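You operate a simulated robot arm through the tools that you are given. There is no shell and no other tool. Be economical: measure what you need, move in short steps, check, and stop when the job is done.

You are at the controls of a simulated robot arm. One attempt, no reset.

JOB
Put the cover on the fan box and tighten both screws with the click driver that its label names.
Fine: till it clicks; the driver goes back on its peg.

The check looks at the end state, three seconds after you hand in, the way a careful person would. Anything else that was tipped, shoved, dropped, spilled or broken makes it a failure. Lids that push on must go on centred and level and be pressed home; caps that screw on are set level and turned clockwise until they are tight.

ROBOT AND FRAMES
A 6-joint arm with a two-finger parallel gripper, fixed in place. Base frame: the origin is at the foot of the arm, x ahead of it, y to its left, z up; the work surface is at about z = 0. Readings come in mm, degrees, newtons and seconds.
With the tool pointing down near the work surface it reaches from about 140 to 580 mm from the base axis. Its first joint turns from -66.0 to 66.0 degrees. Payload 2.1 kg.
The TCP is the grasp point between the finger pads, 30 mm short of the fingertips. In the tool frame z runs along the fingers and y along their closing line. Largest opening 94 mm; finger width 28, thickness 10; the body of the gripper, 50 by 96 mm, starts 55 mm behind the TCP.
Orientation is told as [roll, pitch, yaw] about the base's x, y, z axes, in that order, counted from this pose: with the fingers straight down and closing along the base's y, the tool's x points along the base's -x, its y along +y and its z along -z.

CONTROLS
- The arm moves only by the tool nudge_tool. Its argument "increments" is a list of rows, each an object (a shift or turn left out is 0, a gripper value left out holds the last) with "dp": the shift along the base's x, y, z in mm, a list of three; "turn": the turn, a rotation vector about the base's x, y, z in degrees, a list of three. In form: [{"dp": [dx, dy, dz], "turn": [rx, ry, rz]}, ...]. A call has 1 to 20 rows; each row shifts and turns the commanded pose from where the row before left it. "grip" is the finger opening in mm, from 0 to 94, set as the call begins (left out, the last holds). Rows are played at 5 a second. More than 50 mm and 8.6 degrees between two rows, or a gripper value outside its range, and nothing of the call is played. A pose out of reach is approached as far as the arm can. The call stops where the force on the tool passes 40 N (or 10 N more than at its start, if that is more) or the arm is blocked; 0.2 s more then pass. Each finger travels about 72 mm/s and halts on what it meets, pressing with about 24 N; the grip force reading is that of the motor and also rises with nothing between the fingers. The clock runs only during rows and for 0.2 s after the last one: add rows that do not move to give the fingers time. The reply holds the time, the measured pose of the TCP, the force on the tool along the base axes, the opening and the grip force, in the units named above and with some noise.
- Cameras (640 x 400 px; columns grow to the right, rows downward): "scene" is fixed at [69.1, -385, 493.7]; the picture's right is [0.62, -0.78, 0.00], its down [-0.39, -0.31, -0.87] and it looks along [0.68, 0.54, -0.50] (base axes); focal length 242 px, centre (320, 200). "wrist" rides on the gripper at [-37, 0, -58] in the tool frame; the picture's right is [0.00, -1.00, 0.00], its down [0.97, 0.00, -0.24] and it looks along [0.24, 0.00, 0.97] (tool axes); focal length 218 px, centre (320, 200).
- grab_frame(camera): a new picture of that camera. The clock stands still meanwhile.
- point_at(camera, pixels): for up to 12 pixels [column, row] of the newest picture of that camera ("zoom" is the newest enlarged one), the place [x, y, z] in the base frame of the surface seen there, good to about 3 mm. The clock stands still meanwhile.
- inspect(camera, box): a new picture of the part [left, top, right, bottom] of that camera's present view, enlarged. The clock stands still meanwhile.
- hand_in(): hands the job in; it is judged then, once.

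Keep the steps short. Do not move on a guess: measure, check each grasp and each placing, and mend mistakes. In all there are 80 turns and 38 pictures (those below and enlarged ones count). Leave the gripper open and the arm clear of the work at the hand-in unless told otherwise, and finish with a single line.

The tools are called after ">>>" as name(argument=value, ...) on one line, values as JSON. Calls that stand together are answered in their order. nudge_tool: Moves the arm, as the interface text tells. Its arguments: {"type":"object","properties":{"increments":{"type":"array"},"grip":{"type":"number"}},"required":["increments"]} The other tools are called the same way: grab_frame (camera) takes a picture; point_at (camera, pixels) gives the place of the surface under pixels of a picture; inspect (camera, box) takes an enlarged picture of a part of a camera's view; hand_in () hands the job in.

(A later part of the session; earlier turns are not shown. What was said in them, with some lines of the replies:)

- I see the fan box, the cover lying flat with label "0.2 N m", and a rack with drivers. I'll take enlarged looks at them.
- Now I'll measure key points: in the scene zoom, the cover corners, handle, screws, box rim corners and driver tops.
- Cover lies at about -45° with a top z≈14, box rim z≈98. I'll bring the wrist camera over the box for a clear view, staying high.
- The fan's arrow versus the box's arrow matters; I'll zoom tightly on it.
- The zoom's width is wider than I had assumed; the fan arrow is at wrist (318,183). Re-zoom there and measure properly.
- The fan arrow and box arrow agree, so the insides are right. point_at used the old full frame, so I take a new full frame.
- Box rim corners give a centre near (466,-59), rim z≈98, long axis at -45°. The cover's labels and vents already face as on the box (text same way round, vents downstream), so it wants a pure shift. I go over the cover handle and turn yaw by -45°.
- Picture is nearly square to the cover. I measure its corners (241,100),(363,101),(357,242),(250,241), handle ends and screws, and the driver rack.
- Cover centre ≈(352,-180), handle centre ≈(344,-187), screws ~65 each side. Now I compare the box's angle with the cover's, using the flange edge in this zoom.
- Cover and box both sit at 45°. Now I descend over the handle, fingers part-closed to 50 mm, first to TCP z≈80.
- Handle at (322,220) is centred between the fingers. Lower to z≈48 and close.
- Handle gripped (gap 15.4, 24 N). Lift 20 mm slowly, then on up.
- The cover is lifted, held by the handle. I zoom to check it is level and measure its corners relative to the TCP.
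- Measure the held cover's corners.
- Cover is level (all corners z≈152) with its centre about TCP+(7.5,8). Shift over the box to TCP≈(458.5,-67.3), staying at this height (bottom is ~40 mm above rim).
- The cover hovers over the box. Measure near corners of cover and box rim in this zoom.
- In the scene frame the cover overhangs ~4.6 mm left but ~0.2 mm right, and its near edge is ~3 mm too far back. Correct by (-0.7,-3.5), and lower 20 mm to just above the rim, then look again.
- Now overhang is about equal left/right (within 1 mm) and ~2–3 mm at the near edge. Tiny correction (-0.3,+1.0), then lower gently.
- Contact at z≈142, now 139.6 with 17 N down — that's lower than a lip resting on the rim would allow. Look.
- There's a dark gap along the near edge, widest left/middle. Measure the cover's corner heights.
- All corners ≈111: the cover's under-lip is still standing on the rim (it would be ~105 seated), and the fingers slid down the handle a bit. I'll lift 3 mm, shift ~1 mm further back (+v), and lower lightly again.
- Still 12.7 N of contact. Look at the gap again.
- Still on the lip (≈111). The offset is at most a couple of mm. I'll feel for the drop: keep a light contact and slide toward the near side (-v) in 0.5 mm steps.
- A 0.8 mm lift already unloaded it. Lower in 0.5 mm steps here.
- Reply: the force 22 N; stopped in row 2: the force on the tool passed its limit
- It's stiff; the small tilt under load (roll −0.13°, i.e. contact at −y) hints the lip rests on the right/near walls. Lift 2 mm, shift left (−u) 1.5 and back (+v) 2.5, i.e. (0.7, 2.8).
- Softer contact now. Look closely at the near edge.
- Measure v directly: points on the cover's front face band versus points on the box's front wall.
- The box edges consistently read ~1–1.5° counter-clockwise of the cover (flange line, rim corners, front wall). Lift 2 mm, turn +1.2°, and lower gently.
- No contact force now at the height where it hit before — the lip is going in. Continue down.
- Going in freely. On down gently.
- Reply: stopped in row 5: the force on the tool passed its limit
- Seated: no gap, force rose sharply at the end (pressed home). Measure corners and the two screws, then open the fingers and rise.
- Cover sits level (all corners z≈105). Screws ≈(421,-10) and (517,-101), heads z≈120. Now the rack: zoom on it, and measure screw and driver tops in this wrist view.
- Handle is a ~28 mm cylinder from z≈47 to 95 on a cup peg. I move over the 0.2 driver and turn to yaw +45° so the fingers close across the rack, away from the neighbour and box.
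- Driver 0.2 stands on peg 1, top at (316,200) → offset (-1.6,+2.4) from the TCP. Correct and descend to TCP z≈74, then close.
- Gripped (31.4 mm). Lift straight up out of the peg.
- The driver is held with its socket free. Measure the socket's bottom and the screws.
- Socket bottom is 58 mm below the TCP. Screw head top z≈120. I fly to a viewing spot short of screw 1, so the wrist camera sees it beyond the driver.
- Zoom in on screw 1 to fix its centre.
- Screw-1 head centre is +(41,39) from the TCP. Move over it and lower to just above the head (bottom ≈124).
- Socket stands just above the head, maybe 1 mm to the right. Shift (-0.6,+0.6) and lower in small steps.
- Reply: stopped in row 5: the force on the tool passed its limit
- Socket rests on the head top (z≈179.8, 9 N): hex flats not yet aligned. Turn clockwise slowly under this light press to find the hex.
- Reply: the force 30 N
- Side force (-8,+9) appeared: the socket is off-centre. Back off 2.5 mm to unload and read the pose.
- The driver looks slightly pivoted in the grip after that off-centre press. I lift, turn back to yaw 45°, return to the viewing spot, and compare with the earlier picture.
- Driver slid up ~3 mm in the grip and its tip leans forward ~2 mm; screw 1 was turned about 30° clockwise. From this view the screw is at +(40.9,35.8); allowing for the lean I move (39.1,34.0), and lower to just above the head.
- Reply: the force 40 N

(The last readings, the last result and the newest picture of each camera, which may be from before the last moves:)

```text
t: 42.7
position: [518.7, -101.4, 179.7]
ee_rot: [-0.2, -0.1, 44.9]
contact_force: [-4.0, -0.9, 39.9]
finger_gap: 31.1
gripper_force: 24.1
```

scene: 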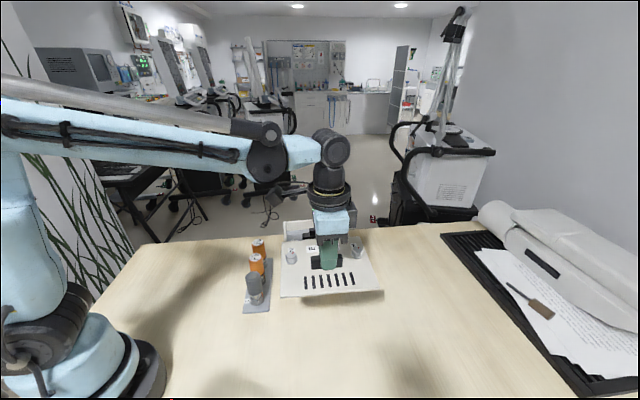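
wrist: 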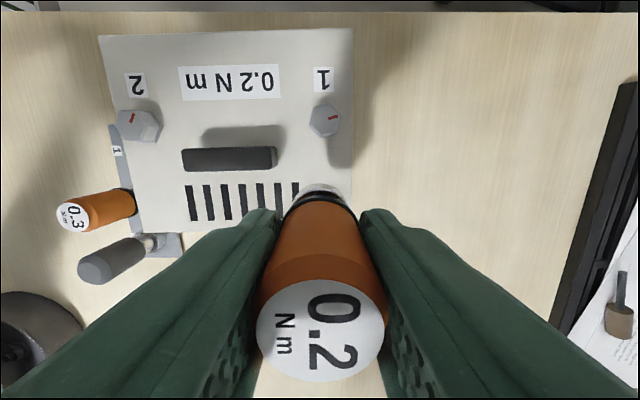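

Contact again at about the same height (40 N – too firm). Unload 1.7 mm and look from the scene camera to see where the socket's rim is relative to the head.

>>> nudge_tool(increments=[{"dp": [0, 0, 1.7]}, {}])

>>> inspect(camera="scene", box=[322, 205, 362, 230])

>>> point_at(camera="zoom", pixels=[[270, 180], [270, 210], [270, 240], [270, 270], [270, 290], [270, 310], [270, 330], [230, 300], [310, 300], [240, 240], [300, 240], [270, 140]])

```text
t: 43.3
position: [520.4, -99.2, 178.3]
ee_rot: [-0.3, 0.0, 45.0]
contact_force: [-0.5, 0.0, -2.0]
finger_gap: 31.1
gripper_force: 24.4
```

```text
16.00 times, centred on (342, 218) of scene
```

zoom: 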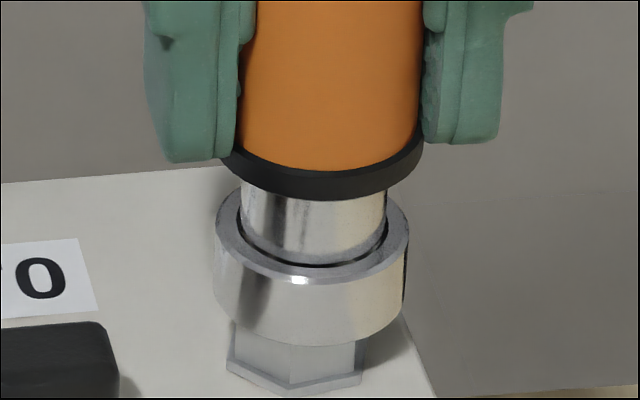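

```text
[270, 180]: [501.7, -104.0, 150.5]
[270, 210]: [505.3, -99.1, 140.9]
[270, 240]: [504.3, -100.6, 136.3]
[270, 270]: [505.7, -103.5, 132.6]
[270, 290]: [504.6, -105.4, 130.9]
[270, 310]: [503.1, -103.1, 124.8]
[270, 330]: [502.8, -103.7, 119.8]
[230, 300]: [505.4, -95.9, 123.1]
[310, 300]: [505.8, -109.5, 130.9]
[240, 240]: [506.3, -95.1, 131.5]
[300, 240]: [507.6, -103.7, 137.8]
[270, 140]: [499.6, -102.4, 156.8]
```

The socket's centre is ~1.5 mm right and ~1 mm near of the head's centre (compare collar bottom (311,288) with head base centre (299,355)). Shift (-0.4,+1.85) and lower in small steps.

>>> nudge_tool(increments=[{"dp": [0, 0, 1]}, {"dp": [-0.4, 1.85, 0]}, {"dp": [0, 0, -1]}, {"dp": [0, 0, -0.6]}, {}])

```text
t: 44.5
position: [518.2, -100.0, 179.7]
ee_rot: [-0.1, -0.1, 45.0]
contact_force: [0.0, 0.4, -1.6]
finger_gap: 31.3
gripper_force: 23.6
```

No contact where there was before. Lower a bit more.

>>> nudge_tool(increments=[{"dp": [0, 0, -0.5]}, {"dp": [0, 0, -0.5]}, {}])

```text
t: 45.3
position: [519.0, -99.3, 177.3]
ee_rot: [0.0, -0.1, 45.0]
contact_force: [-0.6, 0.2, -1.5]
finger_gap: 31.0
gripper_force: 23.7
```

It's sinking over the head. Continue.

>>> nudge_tool(increments=[{"dp": [0, 0, -0.8]}, {"dp": [0, 0, -0.8]}, {"dp": [0, 0, -0.8]}, {}])

```text
t: 46.3
position: [519.8, -99.3, 176.3]
ee_rot: [-0.2, -0.1, 45.0]
contact_force: [0.5, -0.2, -1.6]
finger_gap: 31.0
gripper_force: 24.1
```

>>> nudge_tool(increments=[{"dp": [0, 0, -0.8]}, {"dp": [0, 0, -0.8]}, {"dp": [0, 0, -0.8]}, {"dp": [0, 0, -0.8]}, {}])

```text
t: 47.5
position: [519.9, -99.1, 172.0]
ee_rot: [-0.1, 0.0, 45.0]
contact_force: [0.3, 0.1, -0.5]
finger_gap: 31.0
gripper_force: 23.6
```

Still free, socket ~6 mm over the head. Continue until it bottoms.

>>> nudge_tool(increments=[{"dp": [0, 0, -0.7]}, {"dp": [0, 0, -0.7]}, {"dp": [0, 0, -0.7]}, {}])

```text
t: 48.5
position: [518.0, -100.2, 171.3]
ee_rot: [0.0, 0.0, 44.9]
contact_force: [0.1, 0.9, -0.7]
finger_gap: 30.9
gripper_force: 24.0
```

>>> nudge_tool(increments=[{"dp": [0, 0, -0.7]}, {"dp": [0, 0, -0.7]}, {"dp": [0, 0, -0.6]}, {"dp": [0, 0, -0.6]}, {}])

```text
t: 49.7
position: [519.4, -97.6, 169.5]
ee_rot: [-0.1, 0.1, 45.1]
contact_force: [0.8, -0.7, -1.4]
finger_gap: 31.3
gripper_force: 23.9
```

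>>> nudge_tool(increments=[{"dp": [0, 0, -0.6]}, {"dp": [0, 0, -0.6]}, {"dp": [0, 0, -0.5]}, {}])

```text
t: 50.7
position: [518.8, -97.9, 167.6]
ee_rot: [-0.1, 0.0, 45.0]
contact_force: [0.8, -0.5, 17.4]
finger_gap: 31.1
gripper_force: 24.0
```

Bottomed on the head (17 N). Now turn clockwise, 8° per row, to yaw about −75°.

>>> nudge_tool(increments=[{"dp": [0, 0, 0.3], "turn": [0, 0, -8]}, {"turn": [0, 0, -8]}, {"turn": [0, 0, -8]}, {"turn": [0, 0, -8]}, {"turn": [0, 0, -8]}, {"turn": [0, 0, -8]}, {"turn": [0, 0, -8]}, {"turn": [0, 0, -8]}, {"turn": [0, 0, -8]}, {"turn": [0, 0, -8]}, {"turn": [0, 0, -8]}, {"turn": [0, 0, -8]}, {"turn": [0, 0, -8]}, {"turn": [0, 0, -8]}, {"turn": [0, 0, -8]}, {}])

```text
t: 54.1
position: [519.2, -99.0, 167.3]
ee_rot: [-0.1, 0.0, -75.1]
contact_force: [4.2, 9.4, 17.0]
finger_gap: 30.9
gripper_force: 23.7
```

No click yet; turn on another 72°.

>>> nudge_tool(increments=[{"turn": [0, 0, -8]}, {"turn": [0, 0, -8]}, {"turn": [0, 0, -8]}, {"turn": [0, 0, -8]}, {"turn": [0, 0, -8]}, {"turn": [0, 0, -8]}, {"turn": [0, 0, -8]}, {"turn": [0, 0, -8]}, {"turn": [0, 0, -8]}, {}])

```text
t: 56.3
position: [518.6, -99.3, 167.4]
ee_rot: [-0.1, 0.0, -147.1]
contact_force: [2.8, 3.2, 21.3]
finger_gap: 31.0
gripper_force: 24.1
```

Still turning freely. See how far the wrist goes: another 80°.

>>> nudge_tool(increments=[{"turn": [0, 0, -8]}, {"turn": [0, 0, -8]}, {"turn": [0, 0, -8]}, {"turn": [0, 0, -8]}, {"turn": [0, 0, -8]}, {"turn": [0, 0, -8]}, {"turn": [0, 0, -8]}, {"turn": [0, 0, -8]}, {"turn": [0, 0, -8]}, {"turn": [0, 0, -8]}, {}])

```text
t: 57.5
position: [519.4, -102.2, 166.6]
ee_rot: [-1.8, 0.3, 175.7]
contact_force: [3.8, 3.4, 2.0]
finger_gap: 31.3
gripper_force: 23.6
out of reach, approached as far as the arm can: row 5, 6
stopped in row 6: the force on the tool passed its limit (the readings are from after the stop); the commanded pose is now the measured one
```

The wrist limit is near yaw −180. Open the fingers (driver stays on the head), straighten the small tilt, and turn back counter-clockwise for a new bite.

>>> nudge_tool(increments=[{}, {}, {"turn": [1.8, -0.3, 4], "dp": [0, 2, 1]}, {"turn": [0, 0, 8]}, {"turn": [0, 0, 8]}, {"turn": [0, 0, 8]}, {"turn": [0, 0, 8]}, {"turn": [0, 0, 8]}, {"turn": [0, 0, 8]}, {"turn": [0, 0, 8]}, {"turn": [0, 0, 8]}, {"turn": [0, 0, 8]}, {"turn": [0, 0, 8]}, {"turn": [0, 0, 8]}, {"turn": [0, 0, 8]}, {"turn": [0, 0, 8]}, {"turn": [0, 0, 8]}, {"turn": [0, 0, 8]}, {}], grip=46)

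>>> nudge_tool(increments=[{"turn": [0, 0, 8]}, {"turn": [0, 0, 8]}, {"turn": [0, 0, 8]}, {"turn": [0, 0, 8]}, {"turn": [0, 0, 8]}, {"turn": [0, 0, 8]}, {"turn": [0, 0, 8]}, {"turn": [0, 0, 8]}, {"turn": [0, 0, 8]}, {"turn": [0, 0, 8]}, {"turn": [0, 0, 8]}, {"turn": [0, 0, 8]}, {"turn": [0, 0, 8]}, {"turn": [0, 0, 8]}, {"turn": [0, 0, 8]}, {"turn": [0, 0, 8]}, {"turn": [0, 0, 8]}, {"turn": [0, 0, 8]}, {"turn": [0, 0, 8]}, {}])

```text
t: 61.5
position: [518.1, -101.4, 167.2]
ee_rot: [-3.6, 0.5, -60.3]
contact_force: [0.9, 0.6, -0.1]
finger_gap: 45.9
gripper_force: 0.0
```

```text
t: 65.7
position: [517.3, -101.7, 167.9]
ee_rot: [-3.6, 0.5, 91.7]
contact_force: [0.1, 0.9, 0.2]
finger_gap: 46.1
gripper_force: 0.0
```

The tilt correction went the wrong way (now −3.6° roll in the turned frame). Undo it at this yaw with turn [0.4,3.6,0], recentre, and continue the counter-clockwise return.

>>> nudge_tool(increments=[{"turn": [0.4, 3.6, 0], "dp": [0.7, 1.2, 0]}, {"dp": [0.6, 1.1, 0]}, {"turn": [0, 0, 8]}, {"turn": [0, 0, 8]}, {"turn": [0, 0, 8]}, {"turn": [0, 0, 8]}, {"turn": [0, 0, 8]}, {"turn": [0, 0, 8]}, {}])

>>> nudge_tool(increments=[{}])

>>> inspect(camera="scene", box=[300, 180, 380, 240])

```text
t: 67.7
position: [518.5, -98.2, 168.4]
ee_rot: [0.0, 0.1, 139.9]
contact_force: [0.3, 0.1, 0.1]
finger_gap: 46.0
gripper_force: 0.0
```

```text
t: 68.1
position: [518.9, -98.9, 167.8]
ee_rot: [0.0, 0.2, 139.7]
contact_force: [0.0, -0.6, 0.0]
finger_gap: 46.1
gripper_force: 0.1
```

```text
6.67 times, centred on (340, 210) of scene
```

zoom: 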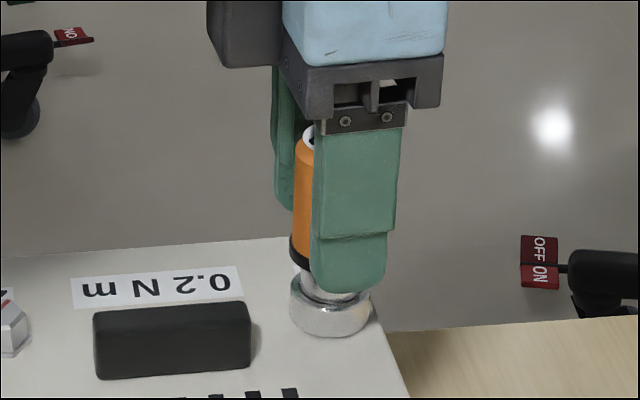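

Driver stands upright and fully down on screw 1. Regrip and turn clockwise again from yaw 140°.

>>> nudge_tool(increments=[{}, {}, {}, {"turn": [0, 0, -8]}, {"turn": [0, 0, -8]}, {"turn": [0, 0, -8]}, {"turn": [0, 0, -8]}, {"turn": [0, 0, -8]}, {"turn": [0, 0, -8]}, {"turn": [0, 0, -8]}, {"turn": [0, 0, -8]}, {"turn": [0, 0, -8]}, {"turn": [0, 0, -8]}, {"turn": [0, 0, -8]}, {"turn": [0, 0, -8]}, {"turn": [0, 0, -8]}, {"turn": [0, 0, -8]}, {"turn": [0, 0, -8]}, {}], grip=0)

>>> nudge_tool(increments=[{"turn": [0, 0, -8]}, {"turn": [0, 0, -8]}, {"turn": [0, 0, -8]}, {"turn": [0, 0, -8]}, {"turn": [0, 0, -8]}, {"turn": [0, 0, -8]}, {"turn": [0, 0, -8]}, {"turn": [0, 0, -8]}, {"turn": [0, 0, -8]}, {"turn": [0, 0, -8]}, {"turn": [0, 0, -8]}, {"turn": [0, 0, -8]}, {"turn": [0, 0, -8]}, {"turn": [0, 0, -8]}, {"turn": [0, 0, -8]}, {"turn": [0, 0, -8]}, {"turn": [0, 0, -8]}, {"turn": [0, 0, -8]}, {"turn": [0, 0, -8]}, {}])

```text
t: 72.1
position: [519.0, -99.6, 168.4]
ee_rot: [-0.1, 0.0, 19.5]
contact_force: [9.3, 1.6, -0.1]
finger_gap: 30.4
gripper_force: 23.4
```

```text
t: 76.3
position: [519.1, -99.7, 168.0]
ee_rot: [0.1, -0.1, -132.5]
contact_force: [-0.6, -0.4, -0.7]
finger_gap: 30.7
gripper_force: 24.0
```

No click yet after ~500°. Finish this bite, then open, return and take another bite.

>>> nudge_tool(increments=[{"turn": [0, 0, -8]}, {"turn": [0, 0, -8]}, {"turn": [0, 0, -8]}, {"turn": [0, 0, -8]}, {}])

>>> nudge_tool(increments=[{}, {}, {"turn": [0, 0, 8]}, {"turn": [0, 0, 8]}, {"turn": [0, 0, 8]}, {"turn": [0, 0, 8]}, {"turn": [0, 0, 8]}, {"turn": [0, 0, 8]}, {"turn": [0, 0, 8]}, {"turn": [0, 0, 8]}, {"turn": [0, 0, 8]}, {"turn": [0, 0, 8]}, {"turn": [0, 0, 8]}, {"turn": [0, 0, 8]}, {"turn": [0, 0, 8]}, {"turn": [0, 0, 8]}, {"turn": [0, 0, 8]}, {"turn": [0, 0, 8]}, {"turn": [0, 0, 8]}, {}], grip=46)

>>> nudge_tool(increments=[{"turn": [0, 0, 8]}, {"turn": [0, 0, 8]}, {"turn": [0, 0, 8]}, {"turn": [0, 0, 8]}, {"turn": [0, 0, 8]}, {"turn": [0, 0, 8]}, {"turn": [0, 0, 8]}, {"turn": [0, 0, 8]}, {"turn": [0, 0, 8]}, {"turn": [0, 0, 8]}, {"turn": [0, 0, 8]}, {"turn": [0, 0, 8]}, {"turn": [0, 0, 8]}, {"turn": [0, 0, 8]}, {"turn": [0, 0, 8]}, {"turn": [0, 0, 8]}, {"turn": [0, 0, 8]}, {"turn": [0, 0, 8]}, {"turn": [0, 0, 8]}, {}])

>>> nudge_tool(increments=[{}, {}, {}, {"turn": [0, 0, -8]}, {"turn": [0, 0, -8]}, {"turn": [0, 0, -8]}, {"turn": [0, 0, -8]}, {"turn": [0, 0, -8]}, {"turn": [0, 0, -8]}, {"turn": [0, 0, -8]}, {"turn": [0, 0, -8]}, {"turn": [0, 0, -8]}, {"turn": [0, 0, -8]}, {"turn": [0, 0, -8]}, {"turn": [0, 0, -8]}, {"turn": [0, 0, -8]}, {"turn": [0, 0, -8]}, {"turn": [0, 0, -8]}, {}], grip=0)

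```text
t: 77.5
position: [519.6, -99.0, 167.8]
ee_rot: [0.0, 0.0, -164.4]
contact_force: [-0.3, -0.2, -0.5]
finger_gap: 30.7
gripper_force: 23.6
```

```text
t: 81.7
position: [519.7, -98.9, 168.0]
ee_rot: [0.0, 0.0, -28.1]
contact_force: [0.0, 0.1, 0.0]
finger_gap: 46.1
gripper_force: 0.0
```

```text
t: 85.9
position: [520.6, -98.6, 167.6]
ee_rot: [-0.1, 0.1, 123.7]
contact_force: [0.3, 0.5, 0.0]
finger_gap: 45.9
gripper_force: 0.0
```

```text
t: 89.9
position: [519.7, -99.7, 168.0]
ee_rot: [0.0, 0.2, 3.6]
contact_force: [0.4, 1.1, 4.1]
finger_gap: 31.2
gripper_force: 24.0
```

No click reported yet; continue this bite to about yaw −156°, with a slight downward bias.

>>> nudge_tool(increments=[{"turn": [0, 0, -8], "dp": [0, 0, -0.4]}, {"turn": [0, 0, -8]}, {"turn": [0, 0, -8]}, {"turn": [0, 0, -8]}, {"turn": [0, 0, -8]}, {"turn": [0, 0, -8]}, {"turn": [0, 0, -8]}, {"turn": [0, 0, -8]}, {"turn": [0, 0, -8]}, {"turn": [0, 0, -8]}, {"turn": [0, 0, -8]}, {"turn": [0, 0, -8]}, {"turn": [0, 0, -8]}, {"turn": [0, 0, -8]}, {"turn": [0, 0, -8]}, {"turn": [0, 0, -8]}, {"turn": [0, 0, -8]}, {"turn": [0, 0, -8]}, {"turn": [0, 0, -8]}, {}])

>>> inspect(camera="scene", box=[317, 195, 367, 232])

```text
t: 94.1
position: [518.1, -98.8, 168.9]
ee_rot: [0.0, 0.1, -148.4]
contact_force: [2.7, 0.6, -0.2]
finger_gap: 31.1
gripper_force: 24.0
```

```text
10.81 times, centred on (342, 214) of scene
```

zoom: 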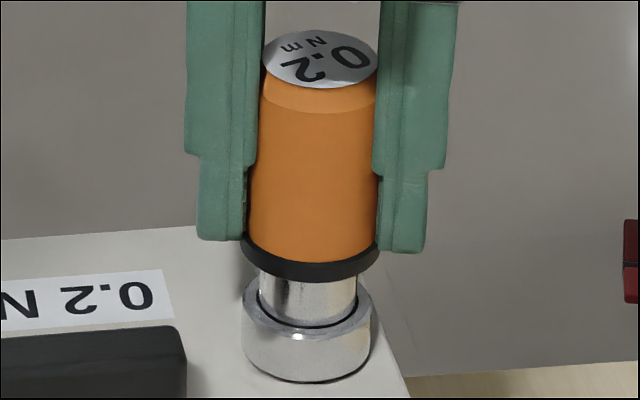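

The socket sits fully down against the cover. I'll lift off and check screw 1's head and, in the same picture, screw 2. Lift, turn back to yaw ≈45°, move to a viewing spot at (385,-48,214).

>>> nudge_tool(increments=[{"dp": [0, 0, 2]}, {"dp": [0, 0, 6]}, {"dp": [0, 0, 12]}, {"dp": [0, 0, 26]}, {"dp": [-9, 3.4, 0], "turn": [0, 0, 8]}, {"dp": [-9, 3.4, 0], "turn": [0, 0, 8]}, {"dp": [-9, 3.4, 0], "turn": [0, 0, 8]}, {"dp": [-9, 3.4, 0], "turn": [0, 0, 8]}, {"dp": [-9, 3.4, 0], "turn": [0, 0, 8]}, {"dp": [-9, 3.4, 0], "turn": [0, 0, 8]}, {"dp": [-9, 3.4, 0], "turn": [0, 0, 8]}, {"dp": [-9, 3.4, 0], "turn": [0, 0, 8]}, {"dp": [-9, 3.4, 0], "turn": [0, 0, 8]}, {"dp": [-9, 3.4, 0], "turn": [0, 0, 8]}, {"dp": [-9, 3.4, 0], "turn": [0, 0, 8]}, {"dp": [-9, 3.4, 0], "turn": [0, 0, 8]}, {"dp": [-9, 3.4, 0], "turn": [0, 0, 8]}, {"dp": [-9, 3.4, 0], "turn": [0, 0, 8]}, {"dp": [-8.5, 3.1, 0], "turn": [0, 0, 8]}, {}])

>>> nudge_tool(increments=[{"turn": [0, 0, 8]}, {"turn": [0, 0, 8]}, {"turn": [0, 0, 8]}, {"turn": [0, 0, 8]}, {"turn": [0, 0, 8]}, {"turn": [0, 0, 8]}, {"turn": [0, 0, 8]}, {"turn": [0, 0, 8]}, {"turn": [0, 0, 9.5]}, {}])

>>> grab_frame(camera="wrist")

```text
t: 98.3
position: [384.7, -49.0, 214.1]
ee_rot: [-0.1, 0.1, -28.2]
contact_force: [-0.5, -0.3, -2.0]
finger_gap: 30.8
gripper_force: 24.1
```

```text
refused: row 9 steps farther than a row can; nothing moved
```

```text
3 pictures are left
```

wrist: 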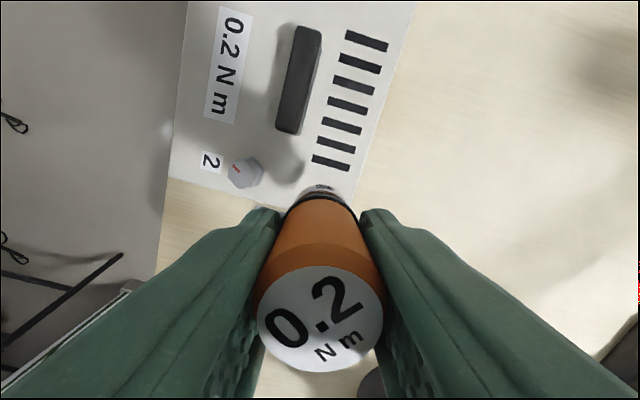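

The last turn row was 9.5° (too much), so the picture is at yaw −28°; screw 2 is still visible at (244,171). Measure it on this picture.

>>> point_at(camera="wrist", pixels=[[244, 170], [240, 165], [248, 165], [240, 175], [248, 176], [234, 170], [254, 170], [302, 80]])

>>> nudge_tool(increments=[{"turn": [0, 0, 8]}, {"turn": [0, 0, 8]}, {"turn": [0, 0, 8]}, {"turn": [0, 0, 8]}, {"turn": [0, 0, 8]}, {"turn": [0, 0, 8]}, {"turn": [0, 0, 8]}, {"turn": [0, 0, 8]}, {"turn": [0, 0, 8]}, {"dp": [20.5, 19.9, 0]}, {"dp": [20.5, 19.9, 0]}, {"dp": [0, 0, -15]}, {"dp": [0, 0, -14]}, {}])

>>> inspect(camera="scene", box=[285, 200, 360, 247])

```text
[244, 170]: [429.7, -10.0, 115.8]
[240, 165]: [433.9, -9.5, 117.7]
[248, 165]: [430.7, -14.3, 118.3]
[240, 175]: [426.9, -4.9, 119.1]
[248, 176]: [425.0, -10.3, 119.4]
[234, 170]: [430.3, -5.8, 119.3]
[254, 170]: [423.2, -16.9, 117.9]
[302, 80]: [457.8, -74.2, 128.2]
```

```text
t: 101.3
position: [428.1, -7.7, 184.2]
ee_rot: [0.0, 0.1, 43.7]
contact_force: [0.1, -0.5, -1.1]
finger_gap: 30.8
gripper_force: 24.3
```

```text
8.51 times, centred on (322, 224) of scene
```

zoom: 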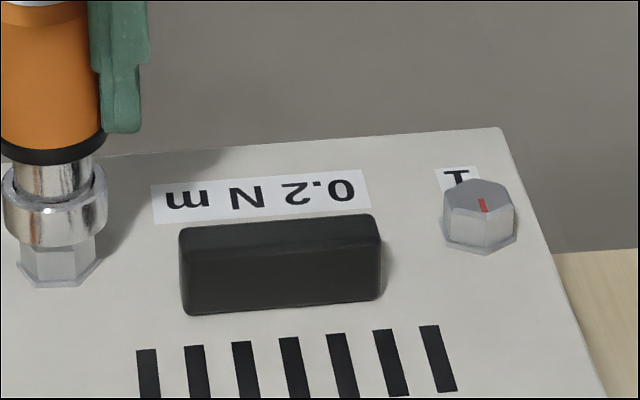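

Screw 1's mark now points straight back, i.e. less turning than the driver made, so the clutch slipped = tight. Check head heights and the alignment of socket over screw 2.

>>> point_at(camera="zoom", pixels=[[470, 200], [490, 200], [475, 190], [480, 215], [480, 249], [520, 215], [430, 245], [60, 282], [60, 260], [540, 240], [400, 300], [55, 235]])

```text
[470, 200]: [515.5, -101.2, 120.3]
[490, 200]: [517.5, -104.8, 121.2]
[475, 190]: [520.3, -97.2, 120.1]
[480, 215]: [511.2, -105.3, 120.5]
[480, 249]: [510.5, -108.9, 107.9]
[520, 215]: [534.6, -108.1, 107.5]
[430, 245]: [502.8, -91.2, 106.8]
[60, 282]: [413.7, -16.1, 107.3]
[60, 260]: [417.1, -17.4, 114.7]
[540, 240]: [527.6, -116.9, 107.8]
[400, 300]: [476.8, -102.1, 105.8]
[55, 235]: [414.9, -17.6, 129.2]
```

Socket projects onto screw 2's head within about 1 mm. Lower in small steps.

>>> nudge_tool(increments=[{"dp": [0, 0, -1]}, {"dp": [0, 0, -1]}, {"dp": [0, 0, -0.7]}, {"dp": [0, 0, -0.7]}, {"dp": [0, 0, -0.6]}, {}])

```text
t: 102.7
position: [426.9, -9.3, 180.3]
ee_rot: [-0.1, 0.2, 43.7]
contact_force: [0.6, -0.2, -1.5]
finger_gap: 31.0
gripper_force: 23.9
```

>>> nudge_tool(increments=[{"dp": [0, 0, -0.5]}, {"dp": [0, 0, -0.5]}, {"dp": [0, 0, -0.5]}, {}])

```text
t: 103.7
position: [427.1, -9.3, 179.3]
ee_rot: [0.0, 0.1, 43.7]
contact_force: [0.1, 0.3, -1.3]
finger_gap: 30.8
gripper_force: 23.6
```

>>> nudge_tool(increments=[{"dp": [0, 0, -0.5]}, {"dp": [0, 0, -0.5]}, {}])

>>> nudge_tool(increments=[{"dp": [0, 0, -0.4]}, {"dp": [0, 0, -0.4]}, {}])

```text
t: 104.5
position: [424.7, -10.1, 178.0]
ee_rot: [0.0, 0.1, 43.7]
contact_force: [-0.7, 0.3, -1.9]
finger_gap: 30.6
gripper_force: 23.5
```

```text
t: 105.3
position: [426.5, -9.2, 176.8]
ee_rot: [0.0, 0.1, 43.8]
contact_force: [-0.1, 0.0, -1.8]
finger_gap: 30.9
gripper_force: 23.9
```

Free still. Continue.

>>> nudge_tool(increments=[{"dp": [0, 0, -0.5]}, {"dp": [0, 0, -0.5]}, {"dp": [0, 0, -0.5]}, {}])

>>> nudge_tool(increments=[{"dp": [0, 0, -0.5]}, {"dp": [0, 0, -0.5]}, {"dp": [0, 0, -0.5]}, {}])

```text
t: 106.3
position: [425.8, -8.2, 176.3]
ee_rot: [0.0, 0.2, 43.6]
contact_force: [0.8, 0.2, -1.0]
finger_gap: 30.8
gripper_force: 23.7
```

```text
t: 107.3
position: [426.2, -9.1, 174.6]
ee_rot: [0.0, 0.1, 43.6]
contact_force: [0.0, 0.0, -1.4]
finger_gap: 30.9
gripper_force: 23.8
```

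It is over the head. Down to about 168.

>>> nudge_tool(increments=[{"dp": [0, 0, -0.8]}, {"dp": [0, 0, -0.8]}, {"dp": [0, 0, -0.8]}, {"dp": [0, 0, -0.8]}, {}])

>>> nudge_tool(increments=[{"dp": [0, 0, -0.7]}, {"dp": [0, 0, -0.7]}, {"dp": [0, 0, -0.7]}, {}])

>>> nudge_tool(increments=[{"dp": [0, 0, -0.5]}, {"dp": [0, 0, -0.5]}, {}])

```text
t: 108.5
position: [426.2, -8.7, 170.9]
ee_rot: [0.0, 0.1, 43.7]
contact_force: [-0.5, -0.1, -0.6]
finger_gap: 30.9
gripper_force: 24.1
```

```text
t: 109.5
position: [425.7, -7.8, 170.3]
ee_rot: [0.0, 0.1, 43.6]
contact_force: [0.6, 0.8, -2.7]
finger_gap: 31.0
gripper_force: 24.3
```

```text
t: 110.3
position: [426.5, -7.8, 168.3]
ee_rot: [0.0, 0.0, 43.7]
contact_force: [0.1, 2.9, 13.1]
finger_gap: 31.1
gripper_force: 23.6
```

Seated on screw 2 (13 N). Now two clockwise bites as on screw 1, keeping within the wrist range.

>>> nudge_tool(increments=[{"dp": [0, 0, 0.2], "turn": [0, 0, -8]}, {"turn": [0, 0, -8]}, {"turn": [0, 0, -8]}, {"turn": [0, 0, -8]}, {"turn": [0, 0, -8]}, {"turn": [0, 0, -8]}, {"turn": [0, 0, -8]}, {"turn": [0, 0, -8]}, {"turn": [0, 0, -8]}, {"turn": [0, 0, -8]}, {"turn": [0, 0, -8]}, {"turn": [0, 0, -8]}, {"turn": [0, 0, -8]}, {"turn": [0, 0, -8]}, {"turn": [0, 0, -8]}, {"turn": [0, 0, -8]}, {"turn": [0, 0, -8]}, {"turn": [0, 0, -8]}, {"turn": [0, 0, -8]}, {}])

>>> nudge_tool(increments=[{"turn": [0, 0, -8]}, {"turn": [0, 0, -8]}, {"turn": [0, 0, -8]}, {"turn": [0, 0, -8]}, {"turn": [0, 0, -8]}, {"turn": [0, 0, -8]}, {}])

>>> nudge_tool(increments=[{}, {}, {"turn": [0, 0, 8]}, {"turn": [0, 0, 8]}, {"turn": [0, 0, 8]}, {"turn": [0, 0, 8]}, {"turn": [0, 0, 8]}, {"turn": [0, 0, 8]}, {"turn": [0, 0, 8]}, {"turn": [0, 0, 8]}, {"turn": [0, 0, 8]}, {"turn": [0, 0, 8]}, {"turn": [0, 0, 8]}, {"turn": [0, 0, 8]}, {"turn": [0, 0, 8]}, {"turn": [0, 0, 8]}, {"turn": [0, 0, 8]}, {"turn": [0, 0, 8]}, {"turn": [0, 0, 8]}, {}], grip=46)

>>> nudge_tool(increments=[{"turn": [0, 0, 8]}, {"turn": [0, 0, 8]}, {"turn": [0, 0, 8]}, {"turn": [0, 0, 8]}, {"turn": [0, 0, 8]}, {"turn": [0, 0, 8]}, {"turn": [0, 0, 8]}, {"turn": [0, 0, 8]}, {"turn": [0, 0, 8]}, {"turn": [0, 0, 8]}, {"turn": [0, 0, 8]}, {"turn": [0, 0, 8]}, {"turn": [0, 0, 8]}, {"turn": [0, 0, 8]}, {"turn": [0, 0, 8]}, {"turn": [0, 0, 8]}, {"turn": [0, 0, 8]}, {"turn": [0, 0, 8]}, {"turn": [0, 0, 8]}, {}])

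>>> nudge_tool(increments=[{}, {}, {}, {"turn": [0, 0, -8]}, {"turn": [0, 0, -8]}, {"turn": [0, 0, -8]}, {"turn": [0, 0, -8]}, {"turn": [0, 0, -8]}, {"turn": [0, 0, -8]}, {"turn": [0, 0, -8]}, {"turn": [0, 0, -8]}, {"turn": [0, 0, -8]}, {"turn": [0, 0, -8]}, {"turn": [0, 0, -8]}, {"turn": [0, 0, -8]}, {"turn": [0, 0, -8]}, {"turn": [0, 0, -8]}, {"turn": [0, 0, -8]}, {"turn": [0, 0, -8]}, {}], grip=0)

>>> nudge_tool(increments=[{"turn": [0, 0, -8]}, {"turn": [0, 0, -8]}, {"turn": [0, 0, -8]}, {"turn": [0, 0, -8]}, {"turn": [0, 0, -8]}, {"turn": [0, 0, -8]}, {"turn": [0, 0, -8]}, {"turn": [0, 0, -8]}, {"turn": [0, 0, -8]}, {"turn": [0, 0, -8]}, {"turn": [0, 0, -8]}, {"turn": [0, 0, -8]}, {"turn": [0, 0, -8]}, {"turn": [0, 0, -8]}, {"turn": [0, 0, -8]}, {"turn": [0, 0, -8]}, {"turn": [0, 0, -8]}, {"turn": [0, 0, -8]}, {}])

```text
t: 114.5
position: [426.3, -8.6, 168.6]
ee_rot: [0.0, 0.0, -108.4]
contact_force: [-0.5, 0.0, -1.1]
finger_gap: 30.8
gripper_force: 24.1
```

```text
t: 116.1
position: [426.4, -8.7, 168.6]
ee_rot: [0.0, 0.0, -156.4]
contact_force: [-1.5, -0.5, 5.5]
finger_gap: 30.8
gripper_force: 23.6
```

```text
t: 120.3
position: [426.6, -9.1, 168.2]
ee_rot: [0.0, 0.1, -20.2]
contact_force: [0.4, 0.0, 0.4]
finger_gap: 46.0
gripper_force: 0.0
```

```text
t: 124.5
position: [425.7, -8.0, 169.4]
ee_rot: [-0.1, 0.1, 131.8]
contact_force: [-0.3, -0.4, 0.5]
finger_gap: 45.8
gripper_force: 0.0
```

```text
t: 128.7
position: [424.4, -8.2, 168.4]
ee_rot: [0.0, 0.1, 3.6]
contact_force: [0.5, -0.4, 0.8]
finger_gap: 31.2
gripper_force: 23.9
```

```text
t: 132.7
position: [426.1, -7.6, 168.7]
ee_rot: [-0.1, 0.2, -140.4]
contact_force: [-0.2, 0.1, 0.5]
finger_gap: 31.1
gripper_force: 24.4
```

Third bite on screw 2 to equal screw 1, then lift off.

>>> nudge_tool(increments=[{}, {}, {"turn": [0, 0, 8]}, {"turn": [0, 0, 8]}, {"turn": [0, 0, 8]}, {"turn": [0, 0, 8]}, {"turn": [0, 0, 8]}, {"turn": [0, 0, 8]}, {"turn": [0, 0, 8]}, {"turn": [0, 0, 8]}, {"turn": [0, 0, 8]}, {"turn": [0, 0, 8]}, {"turn": [0, 0, 8]}, {"turn": [0, 0, 8]}, {"turn": [0, 0, 8]}, {"turn": [0, 0, 8]}, {"turn": [0, 0, 8]}, {"turn": [0, 0, 8]}, {"turn": [0, 0, 8]}, {}], grip=46)

>>> nudge_tool(increments=[{"turn": [0, 0, 8]}, {"turn": [0, 0, 8]}, {"turn": [0, 0, 8]}, {"turn": [0, 0, 8]}, {"turn": [0, 0, 8]}, {"turn": [0, 0, 8]}, {"turn": [0, 0, 8]}, {"turn": [0, 0, 8]}, {"turn": [0, 0, 8]}, {"turn": [0, 0, 8]}, {"turn": [0, 0, 8]}, {"turn": [0, 0, 8]}, {"turn": [0, 0, 8]}, {"turn": [0, 0, 8]}, {"turn": [0, 0, 8]}, {"turn": [0, 0, 8]}, {"turn": [0, 0, 8]}, {}])

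>>> nudge_tool(increments=[{}, {}, {}, {"turn": [0, 0, -8]}, {"turn": [0, 0, -8]}, {"turn": [0, 0, -8]}, {"turn": [0, 0, -8]}, {"turn": [0, 0, -8]}, {"turn": [0, 0, -8]}, {"turn": [0, 0, -8]}, {"turn": [0, 0, -8]}, {"turn": [0, 0, -8]}, {"turn": [0, 0, -8]}, {"turn": [0, 0, -8]}, {"turn": [0, 0, -8]}, {"turn": [0, 0, -8]}, {"turn": [0, 0, -8]}, {"turn": [0, 0, -8]}, {"turn": [0, 0, -8]}, {}], grip=0)

>>> nudge_tool(increments=[{"turn": [0, 0, -8]}, {"turn": [0, 0, -8]}, {"turn": [0, 0, -8]}, {"turn": [0, 0, -8]}, {"turn": [0, 0, -8]}, {"turn": [0, 0, -8]}, {"turn": [0, 0, -8]}, {"turn": [0, 0, -8]}, {"turn": [0, 0, -8]}, {"turn": [0, 0, -8]}, {"turn": [0, 0, -8]}, {"turn": [0, 0, -8]}, {"turn": [0, 0, -8]}, {"turn": [0, 0, -8]}, {"turn": [0, 0, -8]}, {"turn": [0, 0, -8]}, {"turn": [0, 0, -8]}, {}])

>>> nudge_tool(increments=[{"dp": [0, 0, 2]}, {"dp": [0, 0, 6]}, {"dp": [0, 0, 12]}, {"dp": [0, 0, 26]}, {}])

>>> inspect(camera="scene", box=[275, 200, 360, 250])

```text
t: 136.9
position: [424.2, -8.6, 167.4]
ee_rot: [0.0, 0.1, -4.3]
contact_force: [0.0, -1.2, -0.8]
finger_gap: 46.1
gripper_force: 0.0
```

```text
t: 140.7
position: [426.4, -7.9, 169.3]
ee_rot: [-0.1, 0.1, 131.8]
contact_force: [1.1, 0.9, 0.3]
finger_gap: 46.1
gripper_force: 0.0
```

```text
t: 144.9
position: [425.1, -8.6, 168.8]
ee_rot: [0.0, 0.1, 3.5]
contact_force: [0.7, 0.1, -0.2]
finger_gap: 31.2
gripper_force: 23.8
```

```text
t: 148.7
position: [425.6, -7.7, 168.1]
ee_rot: [0.0, 0.1, -132.4]
contact_force: [0.1, 1.9, -0.4]
finger_gap: 31.0
gripper_force: 24.3
```

```text
t: 149.9
position: [427.2, -7.2, 217.2]
ee_rot: [-0.1, 0.2, -132.2]
contact_force: [-0.6, -0.6, -0.5]
finger_gap: 31.2
gripper_force: 23.7
```

```text
7.53 times, centred on (318, 225) of scene
```

zoom: 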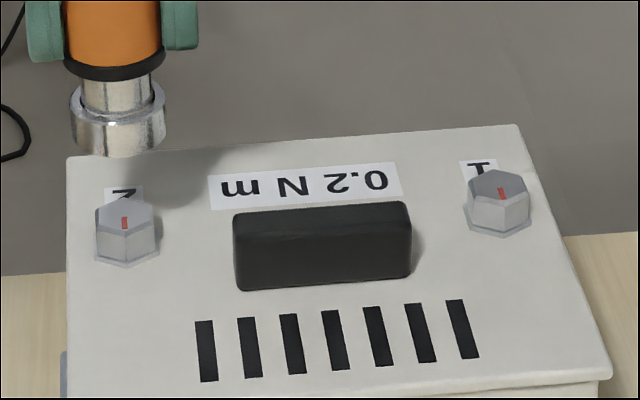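

Both marks ended at the same angle although the driver stopped differently, so both screws hit their stop: tight. Now bring the driver over peg 1: shift (−74.7,+48.8); this yaw (−132°) puts the fingers across the rack as when picked. Then lower to 20 mm above.

>>> nudge_tool(increments=[{"dp": [-18.7, 12.2, 0]}, {"dp": [-18.7, 12.2, 0]}, {"dp": [-18.7, 12.2, 0]}, {"dp": [-18.6, 12.2, 0], "turn": [0, 0, -2.6]}, {}, {"dp": [0, 0, -40]}, {"dp": [0, 0, -40]}, {"dp": [0, 0, -25]}, {}, {}])

>>> nudge_tool(increments=[{}])

>>> nudge_tool(increments=[{}])

>>> nudge_tool(increments=[{}])

```text
t: 152.1
position: [349.7, 42.2, 108.6]
ee_rot: [0.0, 0.1, -134.9]
contact_force: [-1.4, 0.8, -1.5]
finger_gap: 31.1
gripper_force: 24.4
```

```text
t: 152.5
position: [349.6, 41.5, 109.6]
ee_rot: [0.1, 0.1, -135.0]
contact_force: [0.0, 0.2, -1.8]
finger_gap: 31.1
gripper_force: 23.2
```

```text
t: 152.9
position: [351.1, 42.1, 108.9]
ee_rot: [0.1, 0.1, -134.9]
contact_force: [0.4, -0.9, -1.2]
finger_gap: 31.0
gripper_force: 24.4
```

```text
t: 153.3
position: [350.5, 41.3, 109.0]
ee_rot: [-0.1, 0.1, -134.9]
contact_force: [-0.6, 0.6, -1.3]
finger_gap: 31.3
gripper_force: 23.8
```

Mean reading (350.2,41.8) vs picked-up pose (350.8,40.4): correct (+0.7,−1.2) and lower toward the cup in steps.

>>> nudge_tool(increments=[{"dp": [0.7, -1.2, 0]}, {"dp": [0, 0, -8]}, {"dp": [0, 0, -5]}, {"dp": [0, 0, -2]}, {"dp": [0, 0, -1]}, {"dp": [0, 0, -1]}, {}])

>>> nudge_tool(increments=[{"dp": [0, 0, -0.7]}, {"dp": [0, 0, -0.7]}, {"dp": [0, 0, -0.6]}, {}])

```text
t: 154.9
position: [353.1, 38.1, 92.0]
ee_rot: [0.0, 0.2, -134.9]
contact_force: [0.6, -0.5, -0.9]
finger_gap: 31.2
gripper_force: 24.1
```

```text
t: 155.9
position: [352.7, 38.7, 89.3]
ee_rot: [0.0, 0.0, -135.0]
contact_force: [-0.4, -0.2, -0.9]
finger_gap: 30.9
gripper_force: 23.4
```

>>> nudge_tool(increments=[{}])

>>> nudge_tool(increments=[{}])

>>> nudge_tool(increments=[{}])

>>> nudge_tool(increments=[{"dp": [0, 0, -0.6]}, {"dp": [0, 0, -0.6]}, {}])

```text
t: 156.3
position: [352.4, 38.8, 91.0]
ee_rot: [0.0, 0.1, -134.9]
contact_force: [0.1, 0.0, -0.9]
finger_gap: 30.7
gripper_force: 23.9
```

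```text
t: 156.7
position: [351.9, 39.9, 89.1]
ee_rot: [-0.1, 0.2, -134.9]
contact_force: [-0.4, -0.7, -1.2]
finger_gap: 31.0
gripper_force: 23.7
```

```text
t: 157.1
position: [352.1, 39.7, 90.2]
ee_rot: [0.0, 0.1, -134.9]
contact_force: [0.4, 0.3, -1.9]
finger_gap: 30.8
gripper_force: 23.8
```

```text
t: 157.9
position: [351.9, 40.7, 89.2]
ee_rot: [0.0, 0.0, -134.8]
contact_force: [-0.5, 0.7, -1.9]
finger_gap: 31.0
gripper_force: 23.9
```

Mean now ≈(351.9,39.7); nudge (−0.6,+0.6) and continue down in small steps with force checks.

>>> nudge_tool(increments=[{"dp": [-0.6, 0.6, 0]}, {"dp": [0, 0, -0.6]}, {"dp": [0, 0, -0.6]}, {"dp": [0, 0, -0.6]}, {}])

>>> nudge_tool(increments=[{"dp": [0, 0, -0.5]}, {"dp": [0, 0, -0.5]}, {}])

>>> nudge_tool(increments=[{"dp": [0, 0, -0.5]}, {"dp": [0, 0, -0.5]}, {}])

```text
t: 159.1
position: [351.1, 40.2, 87.6]
ee_rot: [-0.1, 0.0, -134.8]
contact_force: [0.4, 0.3, -1.8]
finger_gap: 31.2
gripper_force: 24.1
```

```text
t: 159.9
position: [350.0, 38.4, 86.4]
ee_rot: [0.0, 0.1, -134.9]
contact_force: [0.1, 0.1, -0.9]
finger_gap: 31.0
gripper_force: 23.9
```

```text
t: 160.7
position: [351.3, 38.6, 85.2]
ee_rot: [0.0, 0.1, -134.9]
contact_force: [-0.4, 0.1, -2.1]
finger_gap: 30.9
gripper_force: 24.2
```

No contact. Continue down.

>>> nudge_tool(increments=[{"dp": [0, 0.4, -0.5]}, {"dp": [0, 0, -0.5]}, {}])

>>> nudge_tool(increments=[{"dp": [0, 0, -0.5]}, {"dp": [0, 0, -0.5]}, {}])

>>> nudge_tool(increments=[{"dp": [0, 0, -0.5]}, {"dp": [0, 0, -0.5]}, {}])

>>> nudge_tool(increments=[{"dp": [0, 0, -0.5]}, {"dp": [0, 0, -0.5]}, {}])

```text
t: 161.5
position: [351.4, 40.7, 84.9]
ee_rot: [0.0, 0.1, -134.9]
contact_force: [-0.3, -0.7, -0.9]
finger_gap: 31.3
gripper_force: 23.9
```

```text
t: 162.3
position: [351.9, 38.7, 83.3]
ee_rot: [0.0, 0.1, -134.8]
contact_force: [0.0, 0.3, -0.9]
finger_gap: 30.8
gripper_force: 24.2
```

```text
t: 163.1
position: [351.5, 40.3, 84.0]
ee_rot: [0.0, 0.1, -134.9]
contact_force: [0.0, -0.4, -0.9]
finger_gap: 31.1
gripper_force: 24.1
```

```text
t: 163.9
position: [351.3, 40.3, 82.3]
ee_rot: [0.1, 0.2, -134.9]
contact_force: [0.1, 0.8, -0.6]
finger_gap: 30.7
gripper_force: 24.4
5 turns are left
```

Five turns left. Lower on in three small calls and look with the last picture.

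>>> nudge_tool(increments=[{"dp": [0, 0, -0.6]}, {"dp": [0, 0, -0.6]}, {"dp": [0, 0, -0.6]}, {}])

>>> nudge_tool(increments=[{"dp": [0, 0, -0.5]}, {"dp": [0, 0, -0.5]}, {"dp": [0, 0, -0.5]}, {}])

>>> nudge_tool(increments=[{"dp": [0, 0, -0.4]}, {"dp": [0, 0, -0.4]}, {}])

>>> inspect(camera="scene", box=[235, 230, 300, 300])

```text
t: 164.9
position: [352.1, 39.9, 79.6]
ee_rot: [0.0, 0.1, -134.9]
contact_force: [-0.5, 1.0, -1.0]
finger_gap: 31.0
gripper_force: 24.1
```

```text
t: 165.9
position: [352.7, 38.4, 78.5]
ee_rot: [0.0, 0.2, -135.0]
contact_force: [-0.1, 0.2, -1.4]
finger_gap: 30.9
gripper_force: 23.8
```

```text
t: 166.7
position: [351.9, 39.3, 76.8]
ee_rot: [0.0, 0.1, -134.9]
contact_force: [1.0, -0.1, -1.0]
finger_gap: 31.0
gripper_force: 24.1
```

```text
5.71 times, centred on (268, 265) of scene
4 turns are left
```

zoom: 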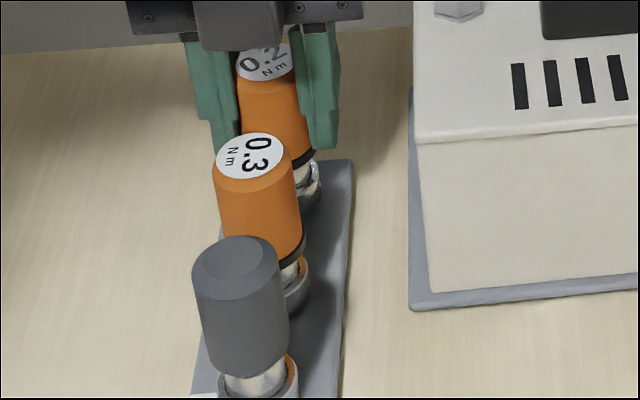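

The collar is inside the peg's cup. Last gentle lowering to bottom, then open and rise straight up.

>>> nudge_tool(increments=[{"dp": [0, 0, -0.4]}, {"dp": [0, 0, -0.4]}, {"dp": [0, 0, -0.4]}, {}])

>>> nudge_tool(increments=[{"dp": [0, 0, -0.4]}, {"dp": [0, 0, -0.4]}, {"dp": [0, 0, -0.4]}, {}])

```text
t: 167.7
position: [352.8, 40.4, 76.2]
ee_rot: [0.0, 0.1, -134.8]
contact_force: [-0.2, -0.4, -0.3]
finger_gap: 31.0
gripper_force: 23.9
```

```text
t: 168.7
position: [351.5, 40.0, 74.1]
ee_rot: [0.0, 0.0, -135.0]
contact_force: [0.6, 0.5, -2.0]
finger_gap: 31.0
gripper_force: 23.8
3 turns are left
```

Still no bottom contact but at the picked-up height; two tiny lowerings more, then open and rise clear.

>>> nudge_tool(increments=[{"dp": [0, 0, -0.4]}, {"dp": [0, 0, -0.4]}, {"dp": [0, 0, -0.3]}, {}])

>>> nudge_tool(increments=[{}, {}, {}, {}, {"dp": [0, 0, 5]}, {"dp": [0, 0, 15]}, {"dp": [0, 0, 30]}, {"dp": [0, 0, 40]}, {"dp": [0, 0, 50]}, {"dp": [0, 0, 50]}, {}, {}], grip=52)

>>> point_at(camera="zoom", pixels=[[265, 62], [250, 155]])

```text
t: 169.7
position: [352.0, 40.3, 73.7]
ee_rot: [0.0, 0.1, -134.9]
contact_force: [0.2, -0.1, -2.0]
finger_gap: 31.1
gripper_force: 24.1
```

```text
t: 172.3
position: [350.2, 38.9, 267.7]
ee_rot: [0.0, 0.1, -134.9]
contact_force: [0.3, 0.7, -0.1]
finger_gap: 52.1
gripper_force: 0.1
```

```text
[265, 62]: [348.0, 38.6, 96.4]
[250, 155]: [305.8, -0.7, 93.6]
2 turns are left
```

The driver is released into peg 1, the gripper is open and the arm is clear above. Handing in.

>>> hand_in()

```text
The job is handed in.
```

The cover is on the fan box and level, both screws were turned to their stop with the 0.2 N m driver, and the driver was put back on peg 1; I never got a click signal (I judged tightness from the screw marks stopping at the same angle), and I had no picture left to check the driver after letting go.
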